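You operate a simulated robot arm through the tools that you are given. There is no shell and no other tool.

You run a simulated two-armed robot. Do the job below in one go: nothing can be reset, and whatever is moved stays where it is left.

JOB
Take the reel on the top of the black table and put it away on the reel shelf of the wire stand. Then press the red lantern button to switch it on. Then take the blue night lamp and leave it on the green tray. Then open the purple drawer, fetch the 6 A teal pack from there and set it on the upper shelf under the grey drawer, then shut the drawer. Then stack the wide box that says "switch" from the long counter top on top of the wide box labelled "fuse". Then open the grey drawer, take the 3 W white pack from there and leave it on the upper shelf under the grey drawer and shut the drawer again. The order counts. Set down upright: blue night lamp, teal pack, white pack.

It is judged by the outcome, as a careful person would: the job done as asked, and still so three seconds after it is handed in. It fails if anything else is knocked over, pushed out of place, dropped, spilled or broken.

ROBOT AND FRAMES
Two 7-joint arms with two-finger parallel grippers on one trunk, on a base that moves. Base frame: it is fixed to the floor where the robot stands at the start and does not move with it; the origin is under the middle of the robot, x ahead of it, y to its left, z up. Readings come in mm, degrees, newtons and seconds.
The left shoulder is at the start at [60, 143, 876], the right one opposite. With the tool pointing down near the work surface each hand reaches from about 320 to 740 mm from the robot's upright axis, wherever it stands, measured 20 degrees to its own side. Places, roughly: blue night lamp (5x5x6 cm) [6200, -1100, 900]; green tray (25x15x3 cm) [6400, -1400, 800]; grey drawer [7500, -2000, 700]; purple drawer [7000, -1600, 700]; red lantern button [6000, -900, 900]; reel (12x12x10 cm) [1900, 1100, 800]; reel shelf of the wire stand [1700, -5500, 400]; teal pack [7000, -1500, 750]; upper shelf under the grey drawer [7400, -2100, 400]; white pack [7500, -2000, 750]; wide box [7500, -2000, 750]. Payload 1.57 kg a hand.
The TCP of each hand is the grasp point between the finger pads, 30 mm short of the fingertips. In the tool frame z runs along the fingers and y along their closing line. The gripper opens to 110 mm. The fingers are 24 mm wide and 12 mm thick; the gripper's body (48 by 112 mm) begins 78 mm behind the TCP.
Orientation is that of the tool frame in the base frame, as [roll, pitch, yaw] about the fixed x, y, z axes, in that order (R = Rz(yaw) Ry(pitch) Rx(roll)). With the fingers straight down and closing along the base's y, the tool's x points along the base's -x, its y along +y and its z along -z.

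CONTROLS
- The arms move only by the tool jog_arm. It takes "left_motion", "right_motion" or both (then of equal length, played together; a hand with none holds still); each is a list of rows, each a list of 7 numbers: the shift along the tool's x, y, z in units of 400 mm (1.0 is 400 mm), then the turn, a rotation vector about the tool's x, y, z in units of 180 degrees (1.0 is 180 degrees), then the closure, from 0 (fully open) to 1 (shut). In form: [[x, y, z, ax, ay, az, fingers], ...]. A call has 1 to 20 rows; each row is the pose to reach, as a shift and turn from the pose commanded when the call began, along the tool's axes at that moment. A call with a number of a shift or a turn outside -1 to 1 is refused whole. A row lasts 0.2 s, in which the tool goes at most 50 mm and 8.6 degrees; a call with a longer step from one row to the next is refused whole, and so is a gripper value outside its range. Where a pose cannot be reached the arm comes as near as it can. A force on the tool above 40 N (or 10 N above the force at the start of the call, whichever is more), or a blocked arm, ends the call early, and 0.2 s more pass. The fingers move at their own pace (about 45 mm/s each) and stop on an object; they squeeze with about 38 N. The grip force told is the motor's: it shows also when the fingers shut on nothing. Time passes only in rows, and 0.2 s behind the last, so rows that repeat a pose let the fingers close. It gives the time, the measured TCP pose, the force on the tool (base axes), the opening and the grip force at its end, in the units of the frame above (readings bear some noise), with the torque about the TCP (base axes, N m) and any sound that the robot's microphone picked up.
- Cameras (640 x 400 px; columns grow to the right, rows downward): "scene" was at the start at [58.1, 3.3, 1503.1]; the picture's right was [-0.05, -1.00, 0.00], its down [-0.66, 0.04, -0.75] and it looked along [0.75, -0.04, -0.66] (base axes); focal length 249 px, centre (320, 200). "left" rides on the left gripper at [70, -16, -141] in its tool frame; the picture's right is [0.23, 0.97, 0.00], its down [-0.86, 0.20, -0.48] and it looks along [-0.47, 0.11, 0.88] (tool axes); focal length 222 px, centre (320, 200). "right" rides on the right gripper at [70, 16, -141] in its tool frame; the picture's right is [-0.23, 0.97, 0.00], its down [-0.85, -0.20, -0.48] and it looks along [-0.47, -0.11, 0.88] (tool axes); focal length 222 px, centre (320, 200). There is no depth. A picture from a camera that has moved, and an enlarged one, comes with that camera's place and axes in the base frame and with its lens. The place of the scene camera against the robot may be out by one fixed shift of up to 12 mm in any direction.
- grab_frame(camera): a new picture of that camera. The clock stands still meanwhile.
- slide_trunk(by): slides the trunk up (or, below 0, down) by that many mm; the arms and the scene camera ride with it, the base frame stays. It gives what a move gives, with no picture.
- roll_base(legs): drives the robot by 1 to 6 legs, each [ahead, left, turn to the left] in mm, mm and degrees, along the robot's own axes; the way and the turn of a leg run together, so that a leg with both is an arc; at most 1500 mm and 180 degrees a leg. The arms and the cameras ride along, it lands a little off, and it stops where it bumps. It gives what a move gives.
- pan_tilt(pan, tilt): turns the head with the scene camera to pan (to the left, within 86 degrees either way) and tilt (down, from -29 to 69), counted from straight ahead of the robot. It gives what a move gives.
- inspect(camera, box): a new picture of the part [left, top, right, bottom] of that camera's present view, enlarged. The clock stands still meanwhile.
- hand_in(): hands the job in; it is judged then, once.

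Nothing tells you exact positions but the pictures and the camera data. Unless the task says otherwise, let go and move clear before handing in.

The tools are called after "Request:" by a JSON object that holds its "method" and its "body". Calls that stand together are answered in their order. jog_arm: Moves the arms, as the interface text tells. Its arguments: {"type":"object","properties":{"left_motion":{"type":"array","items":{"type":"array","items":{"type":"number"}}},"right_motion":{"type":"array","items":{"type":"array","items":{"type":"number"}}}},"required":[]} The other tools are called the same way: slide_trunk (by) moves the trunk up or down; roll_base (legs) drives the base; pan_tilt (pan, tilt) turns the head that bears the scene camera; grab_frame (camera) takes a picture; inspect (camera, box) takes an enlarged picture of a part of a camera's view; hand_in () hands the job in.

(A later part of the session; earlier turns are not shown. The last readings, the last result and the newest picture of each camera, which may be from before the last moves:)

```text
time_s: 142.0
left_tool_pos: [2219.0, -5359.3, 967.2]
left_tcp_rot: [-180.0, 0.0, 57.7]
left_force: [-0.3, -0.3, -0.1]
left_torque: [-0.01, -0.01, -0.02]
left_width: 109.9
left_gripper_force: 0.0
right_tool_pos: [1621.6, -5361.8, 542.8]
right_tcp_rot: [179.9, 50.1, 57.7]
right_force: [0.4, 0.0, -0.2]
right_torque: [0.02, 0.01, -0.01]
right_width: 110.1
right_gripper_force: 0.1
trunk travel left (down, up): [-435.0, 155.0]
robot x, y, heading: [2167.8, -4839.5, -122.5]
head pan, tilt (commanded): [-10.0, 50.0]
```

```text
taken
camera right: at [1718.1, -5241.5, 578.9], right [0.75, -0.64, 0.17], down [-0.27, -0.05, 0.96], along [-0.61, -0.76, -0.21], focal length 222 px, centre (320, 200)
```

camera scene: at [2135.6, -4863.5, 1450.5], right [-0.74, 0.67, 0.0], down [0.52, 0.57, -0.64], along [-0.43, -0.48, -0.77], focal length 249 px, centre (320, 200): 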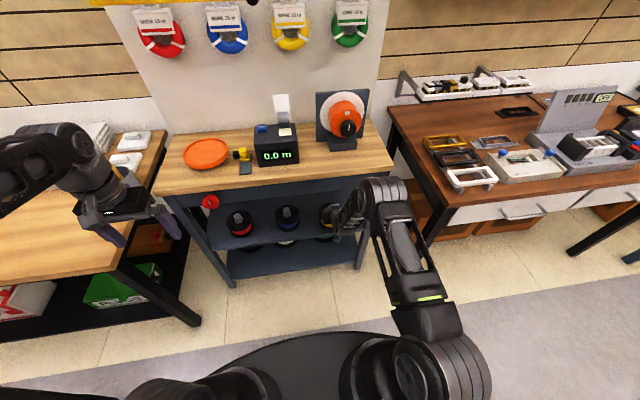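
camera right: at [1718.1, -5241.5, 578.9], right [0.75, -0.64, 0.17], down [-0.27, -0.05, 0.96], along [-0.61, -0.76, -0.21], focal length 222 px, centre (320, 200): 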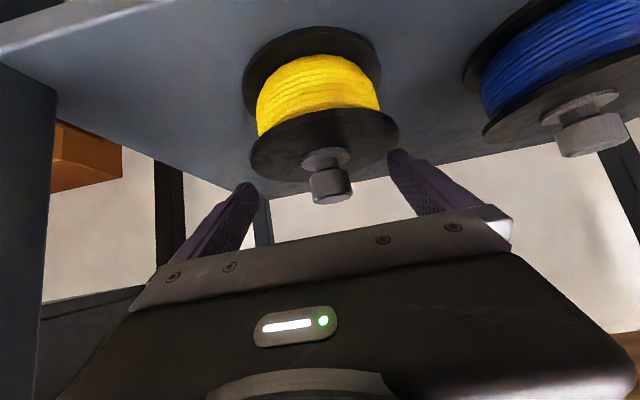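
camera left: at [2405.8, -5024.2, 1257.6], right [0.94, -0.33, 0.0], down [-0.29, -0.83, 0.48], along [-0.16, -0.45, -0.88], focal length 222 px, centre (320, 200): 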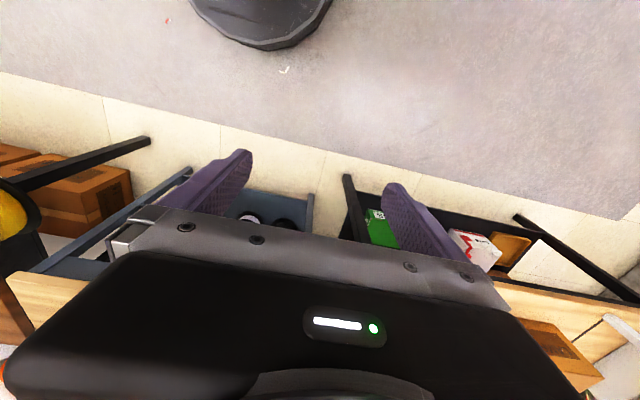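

The reel stands free on the shelf. Now I withdraw the hand straight back.

Request:
{"method": "jog_arm", "body": {"right_motion": [[0.01, 0, -0.025, 0, 0, 0, 0], [0.04, 0, -0.06, 0, 0, 0, 0], [0.08, 0, -0.108, 0, 0, 0, 0], [0.12, 0, -0.156, 0, 0, 0, 0], [0.16, 0, -0.204, 0, 0, 0, 0], [0.2, 0, -0.252, 0, 0, 0, 0], [0.24, 0, -0.3, 0, 0, 0, 0], [0.28, 0, -0.348, 0, 0, 0, 0], [0.32, 0, -0.39, 0, 0, 0, 0]]}}

Request:
{"method": "grab_frame", "body": {"camera": "right"}}

Request:
{"method": "inspect", "body": {"camera": "scene", "box": [180, 100, 420, 290]}}

```text
time_s: 144.0
left_tool_pos: [2219.2, -5359.2, 967.5]
left_tcp_rot: [179.9, 0.2, 57.6]
left_force: [0.4, 0.6, -0.2]
left_torque: [0.01, 0.02, 0.01]
left_width: 109.9
left_gripper_force: 0.0
right_tool_pos: [1729.2, -5191.5, 546.0]
right_tcp_rot: [180.0, 50.0, 57.7]
right_force: [0.5, -0.2, 0.4]
right_torque: [0.0, -0.01, -0.01]
right_width: 110.1
right_gripper_force: 0.0
trunk travel left (down, up): [-435.0, 155.0]
robot x, y, heading: [2166.4, -4834.1, -122.2]
head pan, tilt (commanded): [-10.0, 50.0]
```

```text
taken
camera right: at [1826.3, -5071.2, 582.0], right [0.75, -0.64, 0.17], down [-0.27, -0.05, 0.96], along [-0.61, -0.76, -0.21], focal length 222 px, centre (320, 200)
```

right: 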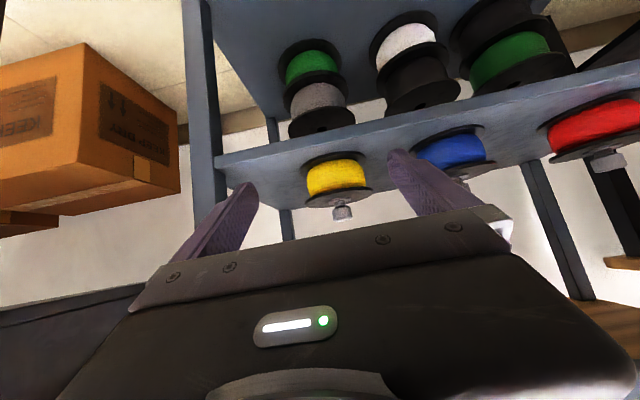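

```text
2.11 times, centred on (300, 195) of scene
camera zoom: at [2136.0, -4863.1, 1450.5], right [-0.74, 0.67, 0.0], down [0.52, 0.57, -0.64], along [-0.43, -0.48, -0.77], focal length 525 px, centre (362, 210)
```

zoom: 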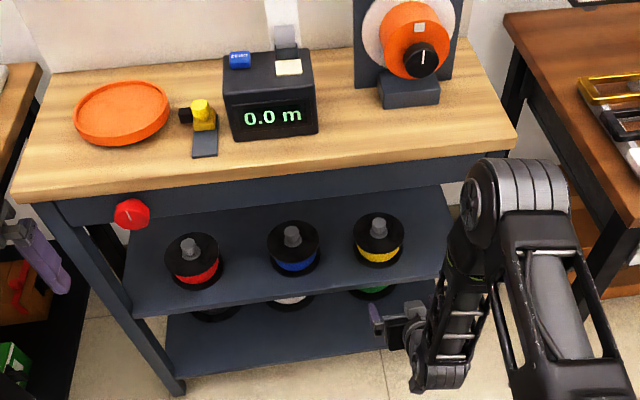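

The reel is neatly on the reel shelf next to the others. Now I back away, return the right hand to pointing down, raise the trunk, and head for the long counter with the lantern.

Request:
{"method": "roll_base", "body": {"legs": [[-300, 0, 0]]}}

Request:
{"method": "jog_arm", "body": {"right_motion": [[0, 0, 0, 0, 0.035, 0, 0], [0, 0, 0, 0, 0.07, 0, 0], [0, 0, 0, 0, 0.105, 0, 0], [0, 0, 0, 0, 0.14, 0, 0], [0, 0, 0, 0, 0.175, 0, 0], [0, 0, 0, 0, 0.21, 0, 0], [0, 0, 0, 0, 0.245, 0, 0], [0, 0, 0, 0, 0.278, 0, 0], [0, 0, 0, 0, 0.278, 0, 0]]}}

Request:
{"method": "slide_trunk", "body": {"by": 150}}

Request:
{"method": "pan_tilt", "body": {"pan": -80, "tilt": 20}}

Request:
{"method": "grab_frame", "body": {"camera": "scene"}}

```text
time_s: 146.1
left_tool_pos: [2385.4, -5100.9, 966.4]
left_tcp_rot: [-179.9, 0.1, 58.2]
left_force: [1.2, 0.2, -0.2]
left_torque: [0.03, 0.0, 0.01]
left_width: 109.9
left_gripper_force: 0.1
right_tool_pos: [1894.8, -4937.9, 546.4]
right_tcp_rot: [180.0, 50.1, 58.2]
right_force: [1.3, 0.0, 0.0]
right_torque: [0.01, -0.02, 0.0]
right_width: 109.9
right_gripper_force: 0.1
trunk travel left (down, up): [-435.0, 155.0]
robot x, y, heading: [2327.3, -4582.6, -121.6]
head pan, tilt (commanded): [-10.0, 50.0]
```

```text
time_s: 148.1
left_tool_pos: [2386.3, -5100.0, 966.8]
left_tcp_rot: [-180.0, 0.1, 58.2]
left_force: [-0.3, -0.2, -0.1]
left_torque: [0.02, 0.05, -0.01]
left_width: 110.2
left_gripper_force: 0.1
right_tool_pos: [1894.8, -4936.9, 546.5]
right_tcp_rot: [-180.0, 0.1, 58.3]
right_force: [-0.4, 0.3, -0.2]
right_torque: [0.01, 0.03, -0.04]
right_width: 109.8
right_gripper_force: 0.1
trunk travel left (down, up): [-435.0, 155.0]
robot x, y, heading: [2330.9, -4579.4, -122.1]
head pan, tilt (commanded): [-10.0, 50.0]
```

```text
time_s: 149.8
left_tool_pos: [2386.2, -5100.2, 1115.6]
left_tcp_rot: [180.0, 0.1, 58.1]
left_force: [-0.4, 0.3, 0.7]
left_torque: [-0.01, -0.01, 0.01]
left_width: 110.0
left_gripper_force: 0.0
right_tool_pos: [1894.4, -4937.9, 694.9]
right_tcp_rot: [-180.0, 0.1, 58.3]
right_force: [0.3, -0.5, -0.9]
right_torque: [0.0, 0.0, 0.03]
right_width: 109.9
right_gripper_force: 0.0
trunk travel left (down, up): [-585.0, 5.0]
robot x, y, heading: [2326.2, -4578.6, -121.9]
head pan, tilt (commanded): [-10.0, 50.0]
```

```text
time_s: 151.2
left_tool_pos: [2387.3, -5100.1, 1116.2]
left_tcp_rot: [-180.0, 0.1, 58.2]
left_force: [-0.4, -0.2, -1.1]
left_torque: [0.0, -0.01, -0.03]
left_width: 110.0
left_gripper_force: 0.0
right_tool_pos: [1894.6, -4938.6, 696.2]
right_tcp_rot: [179.9, 0.1, 58.2]
right_force: [0.2, 0.3, -0.3]
right_torque: [0.01, -0.01, -0.02]
right_width: 109.8
right_gripper_force: 0.1
trunk travel left (down, up): [-585.0, 5.0]
robot x, y, heading: [2325.3, -4583.7, -121.6]
head pan, tilt (commanded): [-80.0, 20.0]
```

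```text
taken
camera scene: at [2262.3, -4514.0, 1646.1], right [0.37, 0.93, 0.0], down [0.32, -0.13, -0.94], along [-0.87, 0.35, -0.34], focal length 249 px, centre (320, 200)
```

scene: 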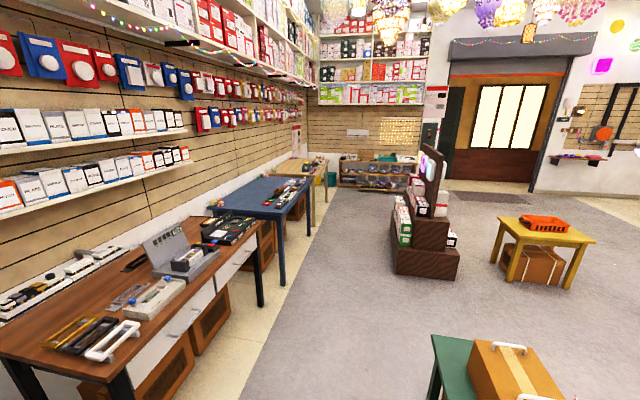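

Request:
{"method": "jog_arm", "body": {"right_motion": [[0, 0, -0.11, 0, 0, 0, 0], [0, 0, -0.22, 0, 0, 0, 0], [0, 0, -0.33, 0, 0, 0, 0], [0, 0, -0.44, 0, 0, 0, 0], [0, 0, -0.55, 0, 0, 0, 0], [0, 0, -0.66, 0, 0, 0, 0], [0.05, 0, -0.77, 0, 0, 0, 0], [0.1, 0, -0.85, 0, 0, 0, 0], [0.15, 0, -0.88, 0, 0, 0, 0]]}}

Request:
{"method": "roll_base", "body": {"legs": [[0, 0, -90], [1500, 0, 0], [300, 0, 0], [0, 0, -90]]}}

Request:
{"method": "pan_tilt", "body": {"pan": -20, "tilt": 15}}

Request:
{"method": "grab_frame", "body": {"camera": "scene"}}

```text
time_s: 153.2
left_tool_pos: [2386.5, -5099.9, 1116.5]
left_tcp_rot: [180.0, 0.1, 58.2]
left_force: [0.3, -0.3, -0.2]
left_torque: [-0.01, 0.0, 0.0]
left_width: 110.1
left_gripper_force: 0.1
right_tool_pos: [1926.9, -4887.9, 1050.7]
right_tcp_rot: [-179.9, 0.1, 58.2]
right_force: [-0.7, 0.3, -0.1]
right_torque: [-0.02, 0.01, 0.01]
right_width: 110.3
right_gripper_force: 0.0
trunk travel left (down, up): [-585.0, 5.0]
robot x, y, heading: [2327.9, -4579.0, -121.8]
head pan, tilt (commanded): [-80.0, 20.0]
```

```text
time_s: 170.0
left_tool_pos: [856.5, -3015.6, 1117.0]
left_tcp_rot: [180.0, 0.1, -127.5]
left_force: [-0.4, 0.2, -0.5]
left_torque: [0.02, -0.02, 0.01]
left_width: 109.9
left_gripper_force: 0.1
right_tool_pos: [1291.6, -3270.8, 1051.5]
right_tcp_rot: [-179.9, 0.0, -127.6]
right_force: [-0.5, 0.4, 0.8]
right_torque: [-0.05, -0.03, 0.0]
right_width: 110.3
right_gripper_force: 0.1
trunk travel left (down, up): [-585.0, 5.0]
robot x, y, heading: [863.8, -3540.5, 52.3]
head pan, tilt (commanded): [-80.0, 20.0]
```

```text
time_s: 171.3
left_tool_pos: [858.5, -3015.5, 1116.5]
left_tcp_rot: [179.9, 0.1, -127.6]
left_force: [0.1, 0.1, 0.4]
left_torque: [-0.01, 0.0, -0.02]
left_width: 109.9
left_gripper_force: 0.0
right_tool_pos: [1291.1, -3271.8, 1051.0]
right_tcp_rot: [-180.0, 0.1, -127.6]
right_force: [0.0, -0.8, -0.7]
right_torque: [0.0, 0.01, 0.0]
right_width: 110.0
right_gripper_force: 0.0
trunk travel left (down, up): [-585.0, 5.0]
robot x, y, heading: [864.6, -3535.7, 52.6]
head pan, tilt (commanded): [-20.0, 15.0]
```

```text
taken
camera scene: at [925.9, -3503.3, 1654.3], right [0.54, -0.84, 0.0], down [-0.22, -0.14, -0.97], along [0.82, 0.52, -0.26], focal length 249 px, centre (320, 200)
```

scene: 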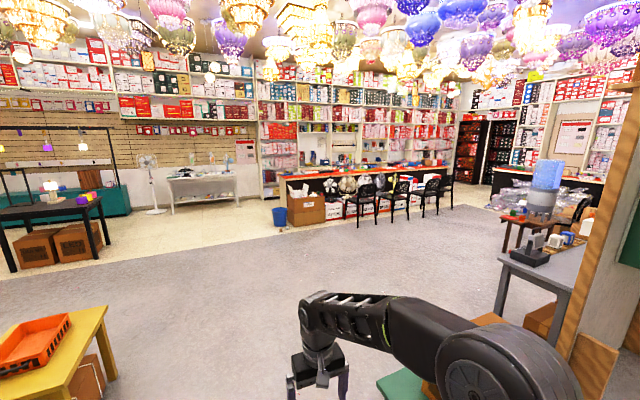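

I'm back in the clear lane; ahead is the long counter with chairs, a cardboard box and a blue bucket in front. I'll drive up the lane and turn toward the counter to look.

Request:
{"method": "roll_base", "body": {"legs": [[0, 0, 4.9], [1500, 0, 0], [1100, 0, 0], [0, 0, -60]]}}

Request:
{"method": "pan_tilt", "body": {"pan": 20, "tilt": 12}}

Request:
{"method": "grab_frame", "body": {"camera": "scene"}}

Request:
{"method": "inspect", "body": {"camera": "scene", "box": [200, 80, 480, 255]}}

```text
time_s: 187.4
left_tool_pos: [2716.7, -998.5, 1115.8]
left_tcp_rot: [-180.0, 0.2, 177.8]
left_force: [-0.2, 0.3, -0.7]
left_torque: [0.01, -0.04, 0.02]
left_width: 110.1
left_gripper_force: 0.1
right_tool_pos: [2760.9, -1501.4, 1050.2]
right_tcp_rot: [-180.0, 0.1, 177.9]
right_force: [-0.4, -0.1, -0.4]
right_torque: [-0.02, 0.02, 0.03]
right_width: 109.7
right_gripper_force: 0.0
trunk travel left (down, up): [-585.0, 5.0]
robot x, y, heading: [2290.6, -1302.8, -2.1]
head pan, tilt (commanded): [-20.0, 15.0]
```

```text
time_s: 188.4
left_tool_pos: [2716.7, -998.4, 1116.4]
left_tcp_rot: [179.9, 0.2, 177.9]
left_force: [-0.4, 0.4, 0.3]
left_torque: [0.04, -0.02, 0.0]
left_width: 109.9
left_gripper_force: 0.1
right_tool_pos: [2759.7, -1500.3, 1050.6]
right_tcp_rot: [179.9, 0.1, 177.9]
right_force: [1.0, -0.4, 0.3]
right_torque: [0.0, 0.02, 0.01]
right_width: 110.0
right_gripper_force: 0.0
trunk travel left (down, up): [-585.0, 5.0]
robot x, y, heading: [2293.6, -1305.5, -2.1]
head pan, tilt (commanded): [20.0, 12.0]
```

```text
taken
camera scene: at [2356.8, -1266.7, 1659.1], right [0.31, -0.95, 0.0], down [-0.2, -0.06, -0.98], along [0.93, 0.3, -0.21], focal length 249 px, centre (320, 200)
```

scene: 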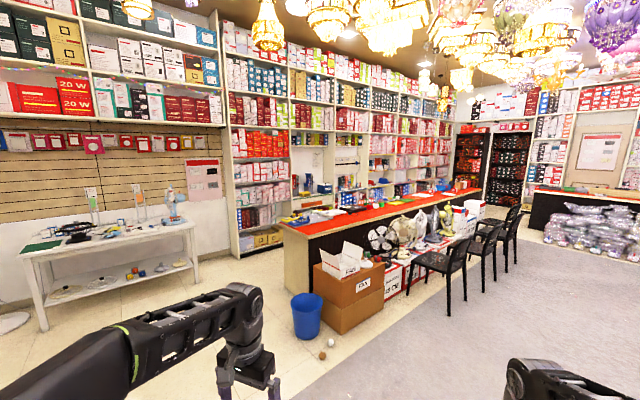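

```text
2.29 times, centred on (340, 168) of scene
camera zoom: at [2356.8, -1266.7, 1659.1], right [0.31, -0.95, 0.0], down [-0.2, -0.06, -0.98], along [0.93, 0.3, -0.21], focal length 570 px, centre (274, 274)
```

zoom: 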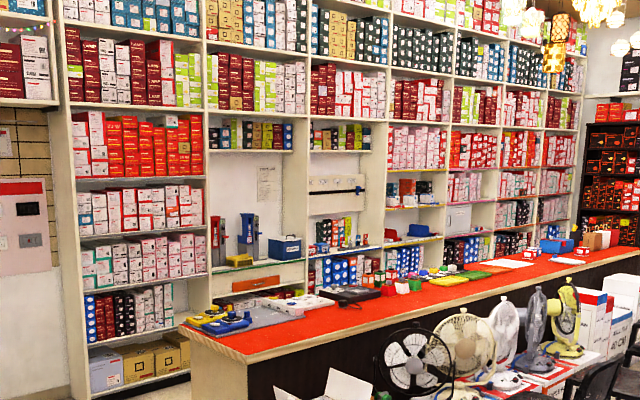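

The long counter (red top) runs ahead; the lantern, lamp, tray and drawers seem to lie toward its far (staff) side, and there's an aisle about 1.4 m wide between it and the wall shelves. I'll drive round its left end to enter that aisle.

Request:
{"method": "roll_base", "body": {"legs": [[0, 0, 59.5], [1500, 0, 0], [1200, 0, 0], [0, 0, -90]]}}

Request:
{"method": "pan_tilt", "body": {"pan": 0, "tilt": 12}}

Request:
{"method": "grab_frame", "body": {"camera": "scene"}}

Request:
{"method": "inspect", "body": {"camera": "scene", "box": [220, 80, 500, 255]}}

```text
time_s: 208.3
left_tool_pos: [4417.4, 953.1, 1116.7]
left_tcp_rot: [-180.0, 0.0, 141.4]
left_force: [0.4, 1.0, 0.3]
left_torque: [0.03, -0.01, 0.02]
left_width: 109.9
left_gripper_force: 0.1
right_tool_pos: [4153.8, 522.9, 1049.5]
right_tcp_rot: [-180.0, 0.1, 141.4]
right_force: [0.2, 0.2, 0.0]
right_torque: [0.01, 0.02, 0.0]
right_width: 110.0
right_gripper_force: 0.0
trunk travel left (down, up): [-585.0, 5.0]
robot x, y, heading: [3895.6, 959.4, -38.7]
head pan, tilt (commanded): [20.0, 12.0]
```

```text
time_s: 209.2
left_tool_pos: [4416.9, 954.6, 1115.9]
left_tcp_rot: [180.0, 0.0, 141.5]
left_force: [-0.7, -0.3, -0.2]
left_torque: [0.02, 0.0, -0.02]
left_width: 110.1
left_gripper_force: 0.1
right_tool_pos: [4155.3, 524.6, 1050.7]
right_tcp_rot: [180.0, 0.2, 141.4]
right_force: [1.0, 0.1, 0.5]
right_torque: [-0.02, 0.01, -0.02]
right_width: 109.8
right_gripper_force: 0.1
trunk travel left (down, up): [-585.0, 5.0]
robot x, y, heading: [3896.4, 960.3, -38.7]
head pan, tilt (commanded): [0.0, 12.0]
```

```text
taken
camera scene: at [3949.7, 927.5, 1659.1], right [-0.62, -0.78, 0.0], down [-0.16, 0.13, -0.98], along [0.77, -0.61, -0.21], focal length 249 px, centre (320, 200)
```

scene: 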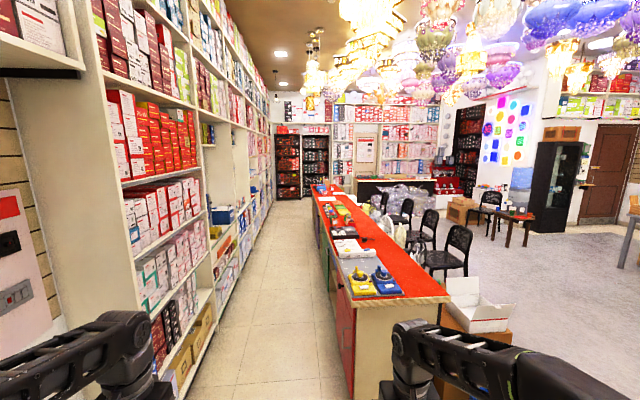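

```text
2.29 times, centred on (360, 168) of scene
camera zoom: at [3949.7, 927.5, 1659.1], right [-0.62, -0.78, 0.0], down [-0.16, 0.13, -0.98], along [0.77, -0.61, -0.21], focal length 570 px, centre (229, 274)
```

zoom: 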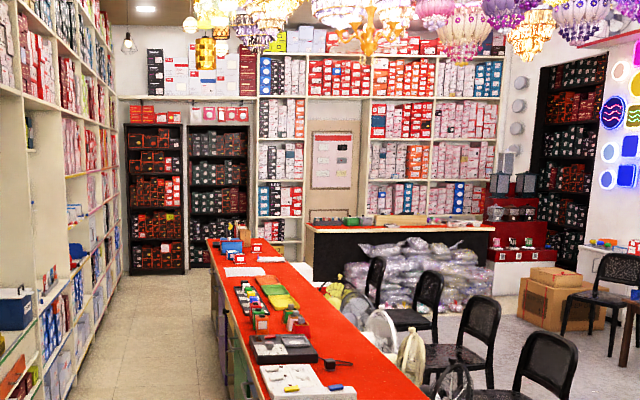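

I'm at the mouth of the aisle, with the counter on my right and wall shelves on my left. I'll straighten up and drive down the middle of the aisle to about the lantern's position.

Request:
{"method": "roll_base", "body": {"legs": [[0, 0, 6.1], [900, 0, 0], [0, 150, 0], [1300, 0, 0]]}}

Request:
{"method": "pan_tilt", "body": {"pan": -45, "tilt": 25}}

Request:
{"method": "grab_frame", "body": {"camera": "scene"}}

Request:
{"method": "inspect", "body": {"camera": "scene", "box": [200, 80, 520, 280]}}

```text
time_s: 221.5
left_tool_pos: [6354.6, -8.1, 1116.0]
left_tcp_rot: [179.9, 0.0, 147.9]
left_force: [-0.4, 0.2, 0.5]
left_torque: [0.03, 0.02, 0.0]
left_width: 110.4
left_gripper_force: 0.2
right_tool_pos: [6140.8, -465.9, 1050.4]
right_tcp_rot: [-180.0, 0.1, 147.8]
right_force: [-0.2, 0.0, -0.3]
right_torque: [0.01, 0.04, 0.03]
right_width: 110.1
right_gripper_force: 0.1
trunk travel left (down, up): [-585.0, 5.0]
robot x, y, heading: [5835.2, -61.2, -32.3]
head pan, tilt (commanded): [0.0, 12.0]
```

```text
time_s: 222.6
left_tool_pos: [6354.9, -7.9, 1115.3]
left_tcp_rot: [-180.0, 0.1, 148.0]
left_force: [-0.5, -0.8, 0.5]
left_torque: [0.03, 0.0, 0.02]
left_width: 110.2
left_gripper_force: 0.1
right_tool_pos: [6140.4, -465.7, 1050.1]
right_tcp_rot: [179.9, 0.1, 147.8]
right_force: [-0.5, -0.2, 0.0]
right_torque: [0.01, 0.02, -0.03]
right_width: 110.1
right_gripper_force: 0.1
trunk travel left (down, up): [-585.0, 5.0]
robot x, y, heading: [5839.9, -61.1, -31.8]
head pan, tilt (commanded): [-45.0, 25.0]
```

```text
taken
camera scene: at [5834.4, -127.7, 1638.1], right [-0.97, -0.22, 0.0], down [-0.09, 0.41, -0.91], along [0.2, -0.88, -0.42], focal length 249 px, centre (320, 200)
```

scene: 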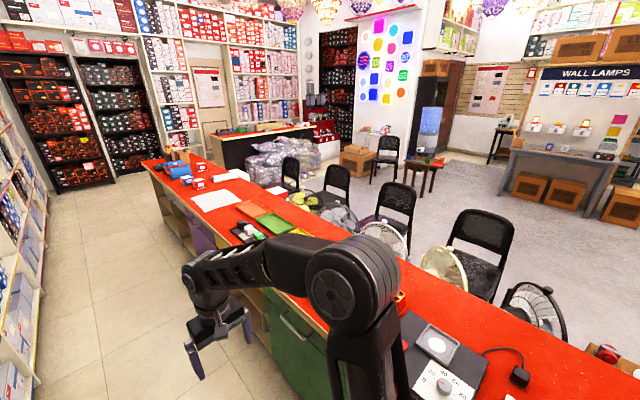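

```text
2.00 times, centred on (360, 180) of scene
camera zoom: at [5834.4, -127.7, 1638.1], right [-0.97, -0.22, 0.0], down [-0.09, 0.41, -0.91], along [0.2, -0.88, -0.42], focal length 499 px, centre (240, 240)
```

zoom: 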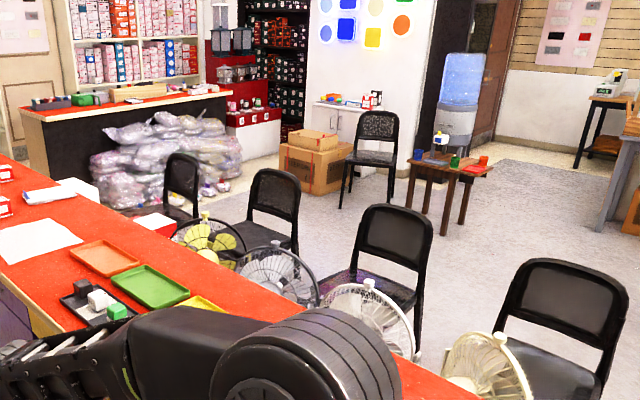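

I'll turn to face the counter from the aisle and look for the lantern, lamp and tray.

Request:
{"method": "roll_base", "body": {"legs": [[0, 0, -90]]}}

Request:
{"method": "pan_tilt", "body": {"pan": 0, "tilt": 35}}

Request:
{"method": "grab_frame", "body": {"camera": "scene"}}

Request:
{"method": "pan_tilt", "body": {"pan": 40, "tilt": 30}}

Request:
{"method": "grab_frame", "body": {"camera": "scene"}}

```text
time_s: 226.9
left_tool_pos: [5868.8, -582.7, 1116.1]
left_tcp_rot: [-180.0, 0.2, 55.7]
left_force: [-0.7, 0.8, -0.7]
left_torque: [-0.01, -0.02, 0.0]
left_width: 109.8
left_gripper_force: 0.0
right_tool_pos: [5420.6, -352.5, 1050.3]
right_tcp_rot: [-180.0, 0.1, 55.7]
right_force: [-0.9, 0.2, -0.2]
right_torque: [-0.02, 0.03, -0.01]
right_width: 109.9
right_gripper_force: 0.1
trunk travel left (down, up): [-585.0, 5.0]
robot x, y, heading: [5837.5, -62.0, -124.3]
head pan, tilt (commanded): [-45.0, 25.0]
```

```text
time_s: 228.1
left_tool_pos: [5869.5, -582.4, 1115.8]
left_tcp_rot: [180.0, 0.0, 55.6]
left_force: [-0.5, -0.2, 0.3]
left_torque: [-0.02, 0.0, 0.0]
left_width: 110.0
left_gripper_force: 0.2
right_tool_pos: [5420.9, -351.7, 1051.2]
right_tcp_rot: [-179.9, 0.0, 55.7]
right_force: [-0.3, 0.0, -0.1]
right_torque: [-0.01, -0.06, 0.07]
right_width: 110.1
right_gripper_force: 0.1
trunk travel left (down, up): [-585.0, 5.0]
robot x, y, heading: [5836.3, -64.1, -124.3]
head pan, tilt (commanded): [0.0, 35.0]
```

```text
taken
camera scene: at [5806.3, -101.9, 1622.3], right [-0.83, 0.56, 0.0], down [0.32, 0.47, -0.82], along [-0.46, -0.68, -0.57], focal length 249 px, centre (320, 200)
```

scene: 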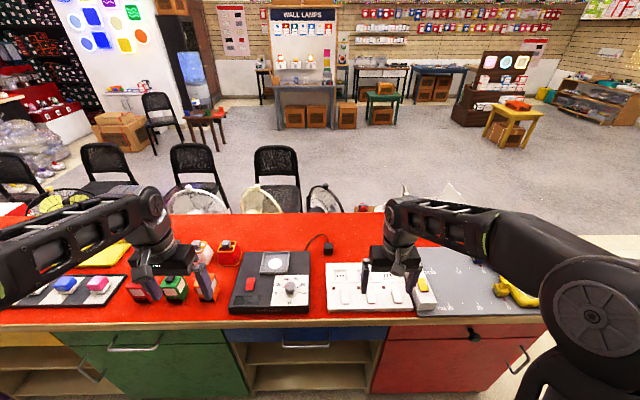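

```text
time_s: 229.1
left_tool_pos: [5869.1, -582.9, 1115.2]
left_tcp_rot: [179.9, 0.1, 55.6]
left_force: [1.0, -0.3, 0.9]
left_torque: [0.03, 0.01, 0.01]
left_width: 110.1
left_gripper_force: 0.1
right_tool_pos: [5421.8, -352.5, 1051.3]
right_tcp_rot: [-180.0, 0.1, 55.7]
right_force: [-0.7, -1.2, -0.7]
right_torque: [0.04, 0.0, 0.0]
right_width: 110.1
right_gripper_force: 0.1
trunk travel left (down, up): [-585.0, 5.0]
robot x, y, heading: [5832.0, -63.1, -124.3]
head pan, tilt (commanded): [40.0, 30.0]
```

```text
taken
camera scene: at [5864.9, -119.2, 1630.0], right [-1.0, -0.1, 0.0], down [-0.05, 0.5, -0.87], along [0.09, -0.86, -0.5], focal length 249 px, centre (320, 200)
```

scene: 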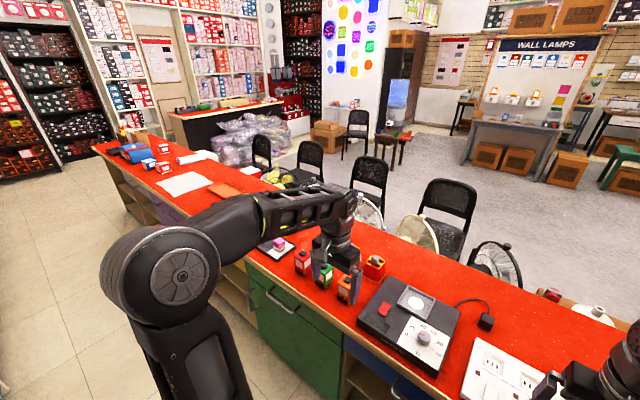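

From the aisle side I see small lanterns (red, green, orange and another red/yellow one), a dark tray with blue and pink lamps, and coloured drawers below. I'll zoom in on the counter-top items.

Request:
{"method": "inspect", "body": {"camera": "scene", "box": [210, 220, 450, 370]}}

Request:
{"method": "pan_tilt", "body": {"pan": 60, "tilt": 25}}

Request:
{"method": "inspect", "body": {"camera": "scene", "box": [200, 120, 520, 320]}}

```text
2.67 times, centred on (330, 295) of scene
camera zoom: at [5864.9, -119.2, 1630.0], right [-1.0, -0.1, 0.0], down [-0.05, 0.5, -0.87], along [0.09, -0.86, -0.5], focal length 665 px, centre (293, -53)
```

zoom: 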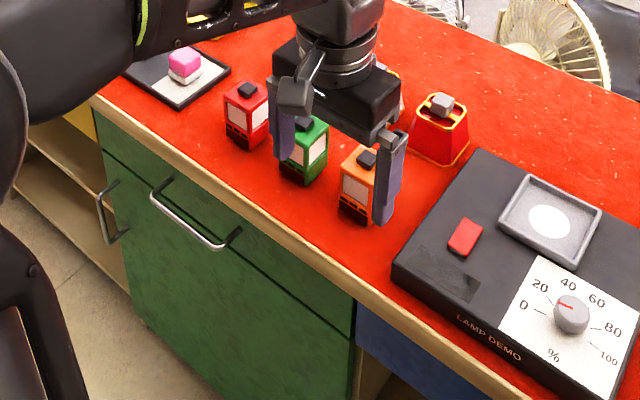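

```text
time_s: 230.0
left_tool_pos: [5868.6, -583.5, 1116.2]
left_tcp_rot: [179.9, 0.1, 55.7]
left_force: [0.1, 0.0, 0.1]
left_torque: [0.0, 0.0, -0.02]
left_width: 110.0
left_gripper_force: 0.1
right_tool_pos: [5420.6, -351.4, 1050.6]
right_tcp_rot: [180.0, 0.1, 55.7]
right_force: [-0.1, -1.2, 0.4]
right_torque: [0.01, 0.0, -0.03]
right_width: 109.8
right_gripper_force: 0.1
trunk travel left (down, up): [-585.0, 5.0]
robot x, y, heading: [5837.0, -60.5, -124.4]
head pan, tilt (commanded): [60.0, 25.0]
```

```text
2.00 times, centred on (360, 220) of scene
camera zoom: at [5895.9, -112.2, 1638.0], right [-0.9, -0.43, 0.0], down [-0.18, 0.38, -0.91], along [0.39, -0.82, -0.42], focal length 499 px, centre (240, 160)
```

zoom: 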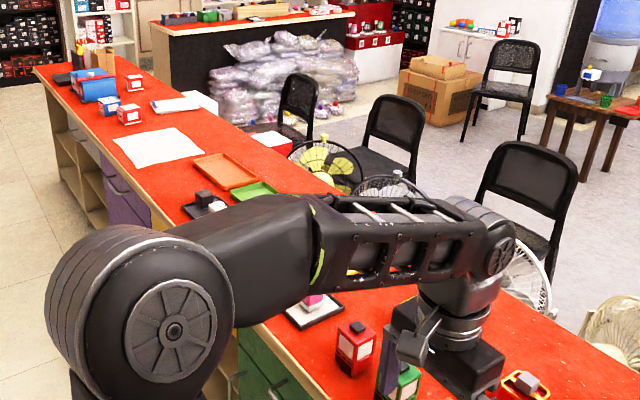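

The red lantern (black button on top) stands at about (6018, −895), with green and orange ones beside it; the blue and pink lamps are on dark trays further left. I'll slide left along the counter so these lie in front of me.

Request:
{"method": "roll_base", "body": {"legs": [[0, 0, 1.8], [0, 740, 0]]}}

Request:
{"method": "pan_tilt", "body": {"pan": 0, "tilt": 45}}

Request:
{"method": "grab_frame", "body": {"camera": "scene"}}

Request:
{"method": "inspect", "body": {"camera": "scene", "box": [200, 120, 440, 280]}}

```text
time_s: 234.4
left_tool_pos: [6525.6, -989.2, 1116.9]
left_tcp_rot: [180.0, 0.1, 57.4]
left_force: [-0.2, 0.3, 0.7]
left_torque: [0.02, 0.0, -0.02]
left_width: 109.9
left_gripper_force: 0.0
right_tool_pos: [6069.7, -772.7, 1050.9]
right_tcp_rot: [-179.9, 0.1, 57.4]
right_force: [1.2, -0.5, -0.2]
right_torque: [0.04, -0.01, -0.01]
right_width: 109.7
right_gripper_force: 0.0
trunk travel left (down, up): [-585.0, 5.0]
robot x, y, heading: [6474.1, -470.9, -122.6]
head pan, tilt (commanded): [60.0, 25.0]
```

```text
time_s: 235.8
left_tool_pos: [6523.7, -989.9, 1115.7]
left_tcp_rot: [-180.0, 0.1, 57.4]
left_force: [0.6, 0.4, 0.1]
left_torque: [-0.03, 0.01, 0.04]
left_width: 110.0
left_gripper_force: 0.0
right_tool_pos: [6069.4, -772.3, 1050.2]
right_tcp_rot: [-180.0, 0.0, 57.4]
right_force: [0.6, -0.1, 0.3]
right_torque: [-0.01, 0.0, 0.03]
right_width: 110.0
right_gripper_force: 0.1
trunk travel left (down, up): [-585.0, 5.0]
robot x, y, heading: [6473.0, -471.7, -122.7]
head pan, tilt (commanded): [0.0, 45.0]
```

```text
taken
camera scene: at [6451.5, -505.7, 1607.5], right [-0.84, 0.54, 0.0], down [0.38, 0.6, -0.71], along [-0.38, -0.6, -0.71], focal length 249 px, centre (320, 200)
```

scene: 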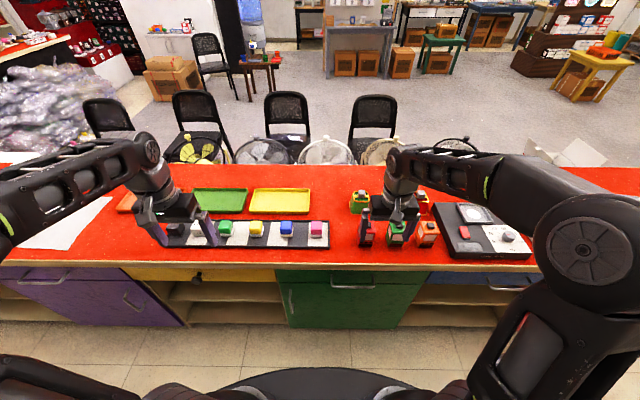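

```text
2.50 times, centred on (320, 200) of scene
camera zoom: at [6451.5, -505.7, 1607.5], right [-0.84, 0.54, 0.0], down [0.38, 0.6, -0.71], along [-0.38, -0.6, -0.71], focal length 624 px, centre (320, 200)
```

zoom: 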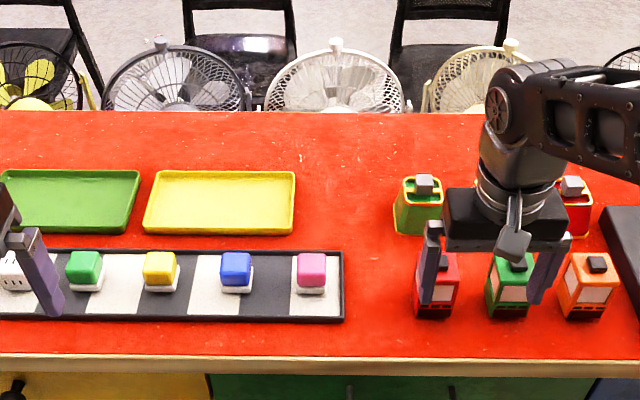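

Now the scene is clear: the red lantern stands in front of the right hand at about (6015, −889); the blue lamp is fourth in the lamp row and the green tray lies behind it to the left. I'll bring the right hand above the red lantern and check with the wrist camera.

Request:
{"method": "jog_arm", "body": {"right_motion": [[-0.06, 0.008, 0, 0, 0, 0, 0], [-0.12, 0.016, 0, 0, 0, 0, 0], [-0.18, 0.024, 0, 0, 0, 0, 0], [-0.24, 0.032, 0, 0, 0, 0, 0], [-0.3, 0.04, 0.02, 0, 0, 0, 0], [-0.319, 0.0425, 0.04, 0, 0, 0, 0], [-0.319, 0.0425, 0.04, 0, 0, 0, 0]]}}

Request:
{"method": "grab_frame", "body": {"camera": "right"}}

Request:
{"method": "inspect", "body": {"camera": "scene", "box": [320, 120, 480, 280]}}

```text
time_s: 237.3
left_tool_pos: [6524.2, -990.1, 1117.0]
left_tcp_rot: [-180.0, 0.1, 57.4]
left_force: [0.0, 0.8, 0.6]
left_torque: [0.03, -0.01, 0.02]
left_width: 110.1
left_gripper_force: 0.0
right_tool_pos: [6014.5, -890.2, 1033.5]
right_tcp_rot: [180.0, 0.2, 57.4]
right_force: [-0.8, -0.3, 0.7]
right_torque: [0.01, 0.01, 0.01]
right_width: 110.2
right_gripper_force: 0.1
trunk travel left (down, up): [-585.0, 5.0]
robot x, y, heading: [6475.0, -471.0, -122.6]
head pan, tilt (commanded): [0.0, 45.0]
```

```text
taken
camera right: at [6066.9, -840.8, 1173.9], right [0.7, -0.72, 0.0], down [-0.63, -0.61, 0.48], along [-0.34, -0.33, -0.88], focal length 222 px, centre (320, 200)
```

right: 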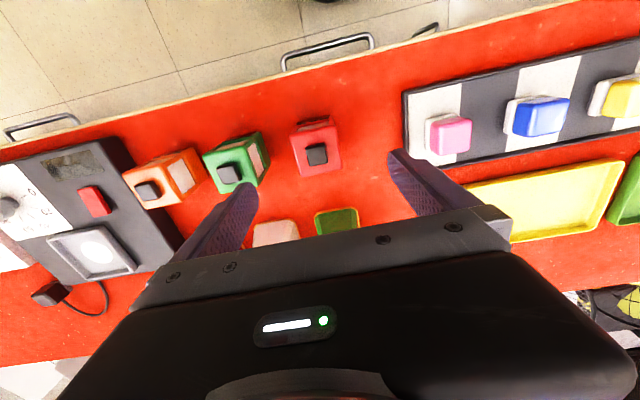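

```text
2.50 times, centred on (400, 200) of scene
camera zoom: at [6451.5, -505.8, 1607.4], right [-0.84, 0.54, 0.0], down [0.38, 0.6, -0.71], along [-0.38, -0.6, -0.71], focal length 624 px, centre (120, 200)
```

zoom: 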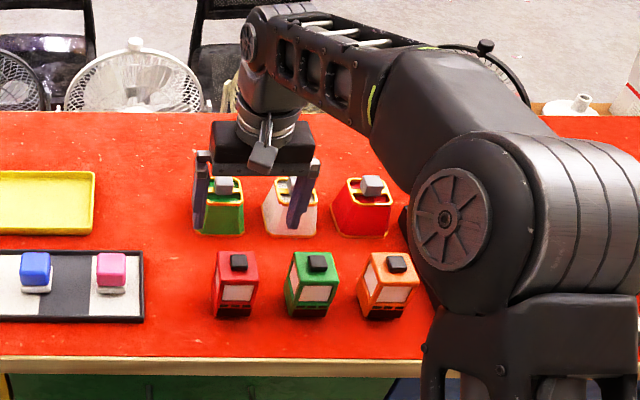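

The button is right under the hand. I'll lower 55 mm, refine the alignment, then close the fingers for pressing.

Request:
{"method": "jog_arm", "body": {"right_motion": [[-0.006, -0.008, 0.04, 0, 0, 0, 0], [-0.01, -0.008, 0.09, 0, 0, 0, 0], [-0.01, -0.008, 0.13, 0, 0, 0, 0.5], [-0.01, -0.008, 0.13, 0, 0, 0, 1], [-0.01, -0.008, 0.13, 0, 0, 0, 1], [-0.01, -0.008, 0.13, 0, 0, 0, 1], [-0.01, -0.008, 0.13, 0, 0, 0, 1], [-0.01, -0.008, 0.13, 0, 0, 0, 1], [-0.01, -0.008, 0.13, 0, 0, 0, 1]]}}

Request:
{"method": "inspect", "body": {"camera": "right", "box": [220, 80, 420, 240]}}

Request:
{"method": "inspect", "body": {"camera": "scene", "box": [340, 180, 440, 280]}}

```text
time_s: 239.3
left_tool_pos: [6524.3, -988.9, 1116.7]
left_tcp_rot: [180.0, 0.1, 57.4]
left_force: [0.5, -0.3, 0.0]
left_torque: [0.0, -0.03, -0.02]
left_width: 110.2
left_gripper_force: 0.2
right_tool_pos: [6009.8, -890.5, 983.0]
right_tcp_rot: [-180.0, 0.0, 57.3]
right_force: [-1.2, -0.4, 0.7]
right_torque: [-0.02, 0.01, -0.01]
right_width: 0.0
right_gripper_force: 17.0
trunk travel left (down, up): [-585.0, 5.0]
robot x, y, heading: [6474.5, -468.9, -122.4]
head pan, tilt (commanded): [0.0, 45.0]
```

```text
2.50 times, centred on (320, 160) of right
camera zoom: at [6060.8, -842.0, 1123.8], right [0.7, -0.72, 0.0], down [-0.63, -0.61, 0.48], along [-0.34, -0.33, -0.88], focal length 555 px, centre (320, 300)
```

zoom: 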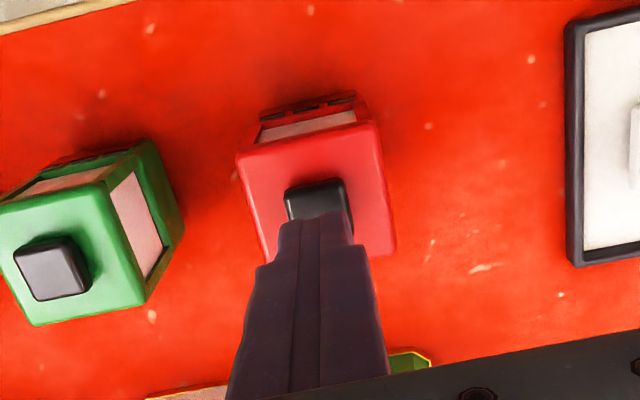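

```text
4.00 times, centred on (390, 230) of scene
camera zoom: at [6451.5, -505.7, 1607.4], right [-0.84, 0.54, 0.0], down [0.38, 0.6, -0.71], along [-0.38, -0.6, -0.71], focal length 998 px, centre (40, 80)
```

zoom: 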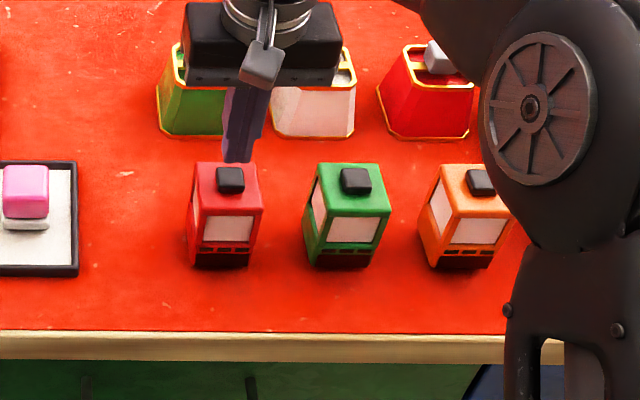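

The closed fingertips are right above the red lantern's button. I'll press down gently in small steps, listening for a click.

Request:
{"method": "jog_arm", "body": {"right_motion": [[0, 0, 0.025, 0, 0, 0, 1], [0, 0, 0.04, 0, 0, 0, 1], [0, 0, 0.05, 0, 0, 0, 1], [0, 0, 0.055, 0, 0, 0, 1], [0, 0, 0.06, 0, 0, 0, 1], [0, 0, 0.065, 0, 0, 0, 1]]}}

Request:
{"method": "inspect", "body": {"camera": "scene", "box": [340, 180, 440, 280]}}

```text
time_s: 240.8
left_tool_pos: [6524.4, -990.0, 1116.2]
left_tcp_rot: [180.0, 0.1, 57.4]
left_force: [0.0, 0.3, 0.3]
left_torque: [0.01, 0.0, 0.01]
left_width: 110.1
left_gripper_force: 0.0
right_tool_pos: [6009.3, -890.8, 956.1]
right_tcp_rot: [180.0, 0.1, 57.4]
right_force: [0.5, -0.2, 0.2]
right_torque: [0.03, 0.0, 0.02]
right_width: 0.2
right_gripper_force: 21.1
trunk travel left (down, up): [-585.0, 5.0]
robot x, y, heading: [6474.5, -472.6, -122.3]
head pan, tilt (commanded): [0.0, 45.0]
```

```text
4.00 times, centred on (390, 230) of scene
camera zoom: at [6451.5, -505.7, 1607.5], right [-0.84, 0.54, 0.0], down [0.38, 0.6, -0.71], along [-0.38, -0.6, -0.71], focal length 998 px, centre (40, 80)
```

zoom: 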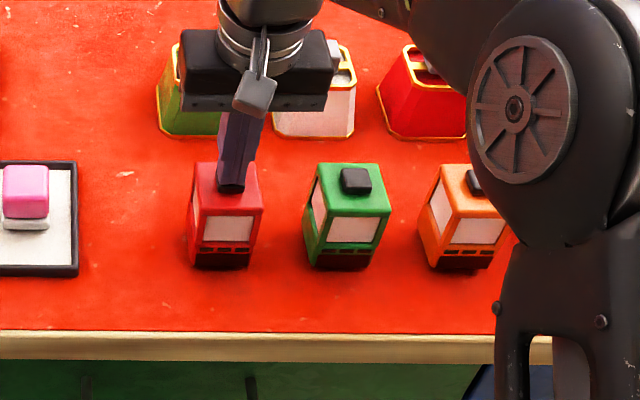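

Request:
{"method": "jog_arm", "body": {"right_motion": [[0, 0, 0.005, 0, 0, 0, 1], [0, 0, 0.01, 0, 0, 0, 1], [0, 0, 0.015, 0, 0, 0, 1], [0, 0, 0.02, 0, 0, 0, 1]]}}

Request:
{"method": "inspect", "body": {"camera": "scene", "box": [340, 180, 440, 280]}}

```text
time_s: 241.8
left_tool_pos: [6524.2, -989.9, 1116.5]
left_tcp_rot: [-180.0, 0.2, 57.5]
left_force: [0.6, -0.1, 0.1]
left_torque: [-0.02, -0.01, 0.01]
left_width: 109.7
left_gripper_force: 0.0
right_tool_pos: [6009.4, -890.4, 949.6]
right_tcp_rot: [-180.0, 0.2, 57.4]
right_force: [1.5, -0.8, 8.8]
right_torque: [-0.07, -0.03, 0.02]
right_width: 0.0
right_gripper_force: 21.0
trunk travel left (down, up): [-585.0, 5.0]
robot x, y, heading: [6474.4, -476.0, -122.4]
head pan, tilt (commanded): [0.0, 45.0]
heard: click
```

```text
4.00 times, centred on (390, 230) of scene
camera zoom: at [6452.3, -505.2, 1607.6], right [-0.84, 0.54, 0.0], down [0.38, 0.6, -0.71], along [-0.38, -0.6, -0.71], focal length 998 px, centre (40, 80)
```

zoom: 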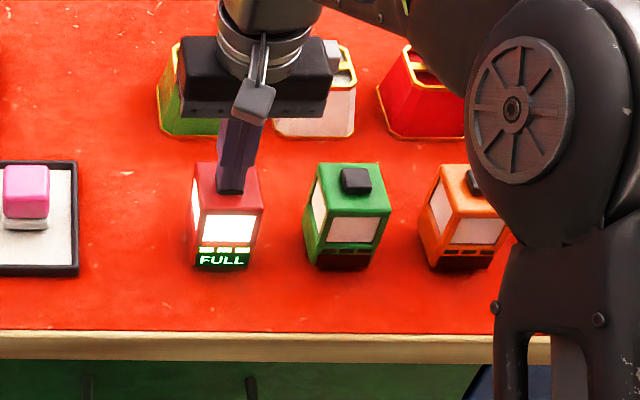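

Click heard and the red lantern is lit, showing FULL. I'll lift the hand straight up.

Request:
{"method": "jog_arm", "body": {"right_motion": [[0, 0, -0.03, 0, 0, 0, 1], [0, 0, -0.08, 0, 0, 0, 1], [0, 0, -0.14, 0, 0, 0, 0.5], [0, 0, -0.2, 0, 0, 0, 0], [0, 0, -0.25, 0, 0, 0, 0], [0, 0, -0.25, 0, 0, 0, 0], [0, 0, -0.25, 0, 0, 0, 0]]}}

Request:
{"method": "inspect", "body": {"camera": "scene", "box": [200, 140, 440, 290]}}

```text
time_s: 243.3
left_tool_pos: [6525.1, -990.1, 1118.3]
left_tcp_rot: [-179.9, 0.1, 57.4]
left_force: [-0.3, 0.0, -0.4]
left_torque: [0.0, -0.03, 0.02]
left_width: 109.7
left_gripper_force: 0.0
right_tool_pos: [6008.5, -888.4, 1050.0]
right_tcp_rot: [-180.0, 0.0, 57.4]
right_force: [0.1, -0.3, 0.6]
right_torque: [0.02, 0.0, -0.01]
right_width: 102.1
right_gripper_force: 0.1
trunk travel left (down, up): [-585.0, 5.0]
robot x, y, heading: [6473.8, -467.8, -122.4]
head pan, tilt (commanded): [0.0, 45.0]
```

```text
2.67 times, centred on (320, 215) of scene
camera zoom: at [6451.5, -505.6, 1607.5], right [-0.84, 0.54, 0.0], down [0.38, 0.6, -0.71], along [-0.38, -0.6, -0.71], focal length 665 px, centre (320, 160)
```

zoom: 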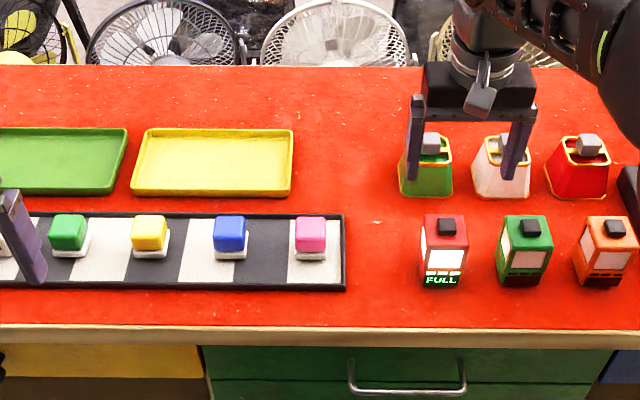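

The lantern stays on. Next the blue night lamp at about (6255, −1060): I'll use the left hand for it, moving above it while drawing the right hand back.

Request:
{"method": "jog_arm", "body": {"left_motion": [[-0.06, -0.06, 0, 0, 0, 0, 0], [-0.13, -0.12, 0, 0, 0, 0, 0], [-0.2, -0.18, 0, 0, 0, 0, 0], [-0.27, -0.24, 0, 0, 0, 0, 0], [-0.33, -0.31, 0, 0, 0, 0, 0], [-0.4, -0.37, 0, 0, 0, 0, 0], [-0.46, -0.43, 0.04, 0, 0, 0, 0], [-0.5, -0.48, 0.1, 0, 0, 0, 0], [-0.51, -0.485, 0.17, 0, 0, 0, 0], [-0.51, -0.485, 0.24, 0, 0, 0, 0], [-0.51, -0.485, 0.265, 0, 0, 0, 0], [-0.51, -0.485, 0.265, 0, 0, 0, 0]], "right_motion": [[0.03, 0, 0, 0, 0, 0, 0], [0.06, 0, 0, 0, 0, 0, 0], [0.1, 0, 0, 0, 0, 0, 0], [0.14, 0, 0, 0, 0, 0, 0], [0.18, 0, 0, 0, 0, 0, 0], [0.22, 0, 0, 0, 0, 0, 0], [0.26, 0, 0, 0, 0, 0, 0], [0.3, 0, 0, 0, 0, 0, 0], [0.3, 0, 0, 0, 0, 0, 0], [0.3, 0, 0, 0, 0, 0, 0], [0.3, 0, 0, 0, 0, 0, 0], [0.3, 0, 0, 0, 0, 0, 0]]}}

Request:
{"method": "grab_frame", "body": {"camera": "left"}}

Request:
{"method": "inspect", "body": {"camera": "scene", "box": [180, 130, 340, 290]}}

```text
time_s: 245.9
left_tool_pos: [6251.3, -1057.0, 1012.1]
left_tcp_rot: [180.0, 0.1, 57.4]
left_force: [0.3, 0.1, -0.1]
left_torque: [0.0, 0.0, -0.01]
left_width: 110.0
left_gripper_force: 0.0
right_tool_pos: [6075.9, -791.2, 1049.1]
right_tcp_rot: [180.0, 0.0, 57.4]
right_force: [-0.3, -0.3, -0.5]
right_torque: [0.01, 0.0, -0.04]
right_width: 110.0
right_gripper_force: 0.1
trunk travel left (down, up): [-585.0, 5.0]
robot x, y, heading: [6475.1, -467.1, -122.7]
head pan, tilt (commanded): [0.0, 45.0]
```

```text
taken
camera left: at [6273.7, -988.0, 1153.1], right [0.94, -0.33, 0.0], down [-0.29, -0.83, 0.48], along [-0.16, -0.45, -0.88], focal length 222 px, centre (320, 200)
```

left: 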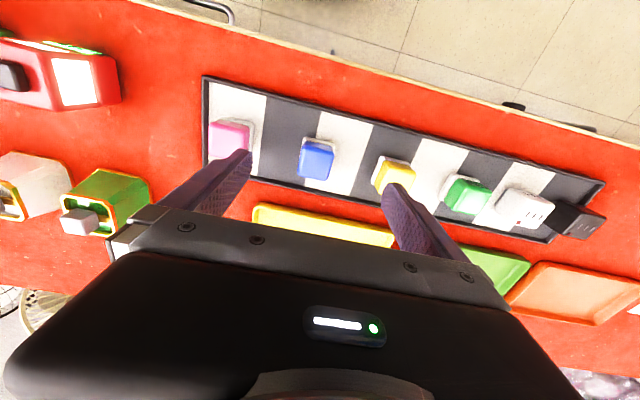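

```text
2.50 times, centred on (260, 210) of scene
camera zoom: at [6451.4, -505.6, 1607.4], right [-0.84, 0.54, 0.0], down [0.38, 0.6, -0.71], along [-0.38, -0.6, -0.71], focal length 624 px, centre (470, 175)
```

zoom: 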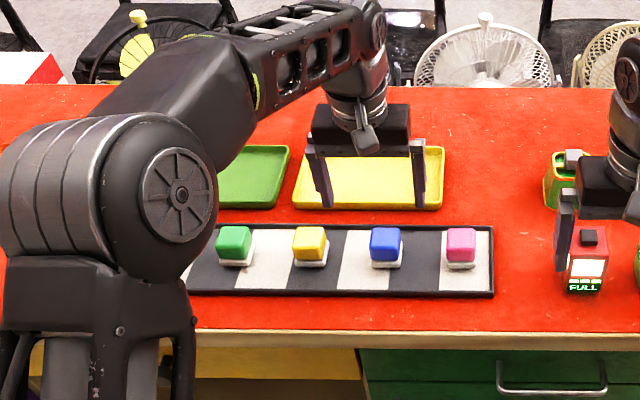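

The blue lamp is nearly between the fingers; I'll correct by about 12 mm and lower further, then recheck.

Request:
{"method": "jog_arm", "body": {"left_motion": [[-0.015, -0.006, 0.02, 0, 0, 0, 0], [-0.03, -0.0115, 0.06, 0, 0, 0, 0], [-0.03, -0.0115, 0.11, 0, 0, 0, 0], [-0.03, -0.0115, 0.15, 0, 0, 0, 0], [-0.03, -0.0115, 0.15, 0, 0, 0, 0]]}}

Request:
{"method": "inspect", "body": {"camera": "left", "box": [200, 80, 440, 240]}}

Request:
{"method": "inspect", "body": {"camera": "scene", "box": [240, 170, 340, 270]}}

```text
time_s: 247.2
left_tool_pos: [6239.4, -1066.6, 951.5]
left_tcp_rot: [-180.0, 0.1, 57.4]
left_force: [-1.0, 1.1, 0.1]
left_torque: [-0.01, -0.01, 0.01]
left_width: 110.1
left_gripper_force: 0.1
right_tool_pos: [6076.5, -790.6, 1048.8]
right_tcp_rot: [-179.9, 0.1, 57.4]
right_force: [0.1, -0.4, 0.7]
right_torque: [0.0, 0.01, -0.01]
right_width: 110.0
right_gripper_force: 0.1
trunk travel left (down, up): [-585.0, 5.0]
robot x, y, heading: [6472.3, -472.4, -122.6]
head pan, tilt (commanded): [0.0, 45.0]
```

```text
2.50 times, centred on (320, 160) of left
camera zoom: at [6262.3, -997.3, 1092.3], right [0.94, -0.33, 0.0], down [-0.29, -0.83, 0.48], along [-0.16, -0.45, -0.88], focal length 555 px, centre (320, 300)
```

zoom: 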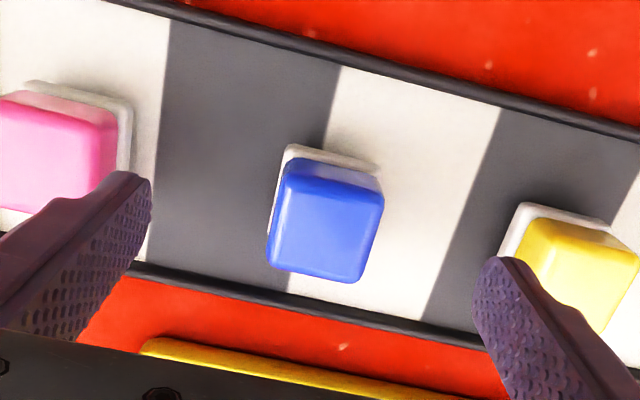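

```text
4.00 times, centred on (290, 220) of scene
camera zoom: at [6451.5, -505.6, 1607.5], right [-0.84, 0.54, 0.0], down [0.38, 0.6, -0.71], along [-0.38, -0.6, -0.71], focal length 998 px, centre (440, 120)
```

zoom: 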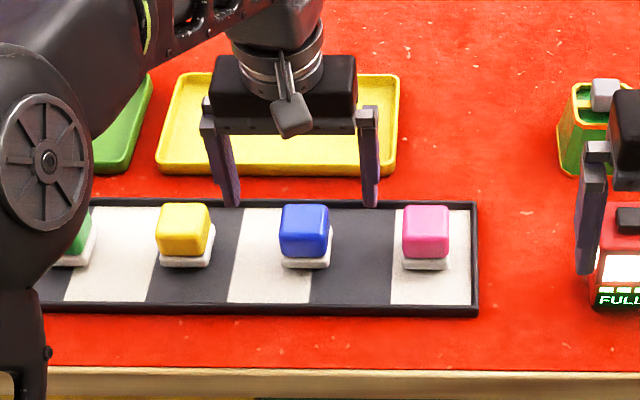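

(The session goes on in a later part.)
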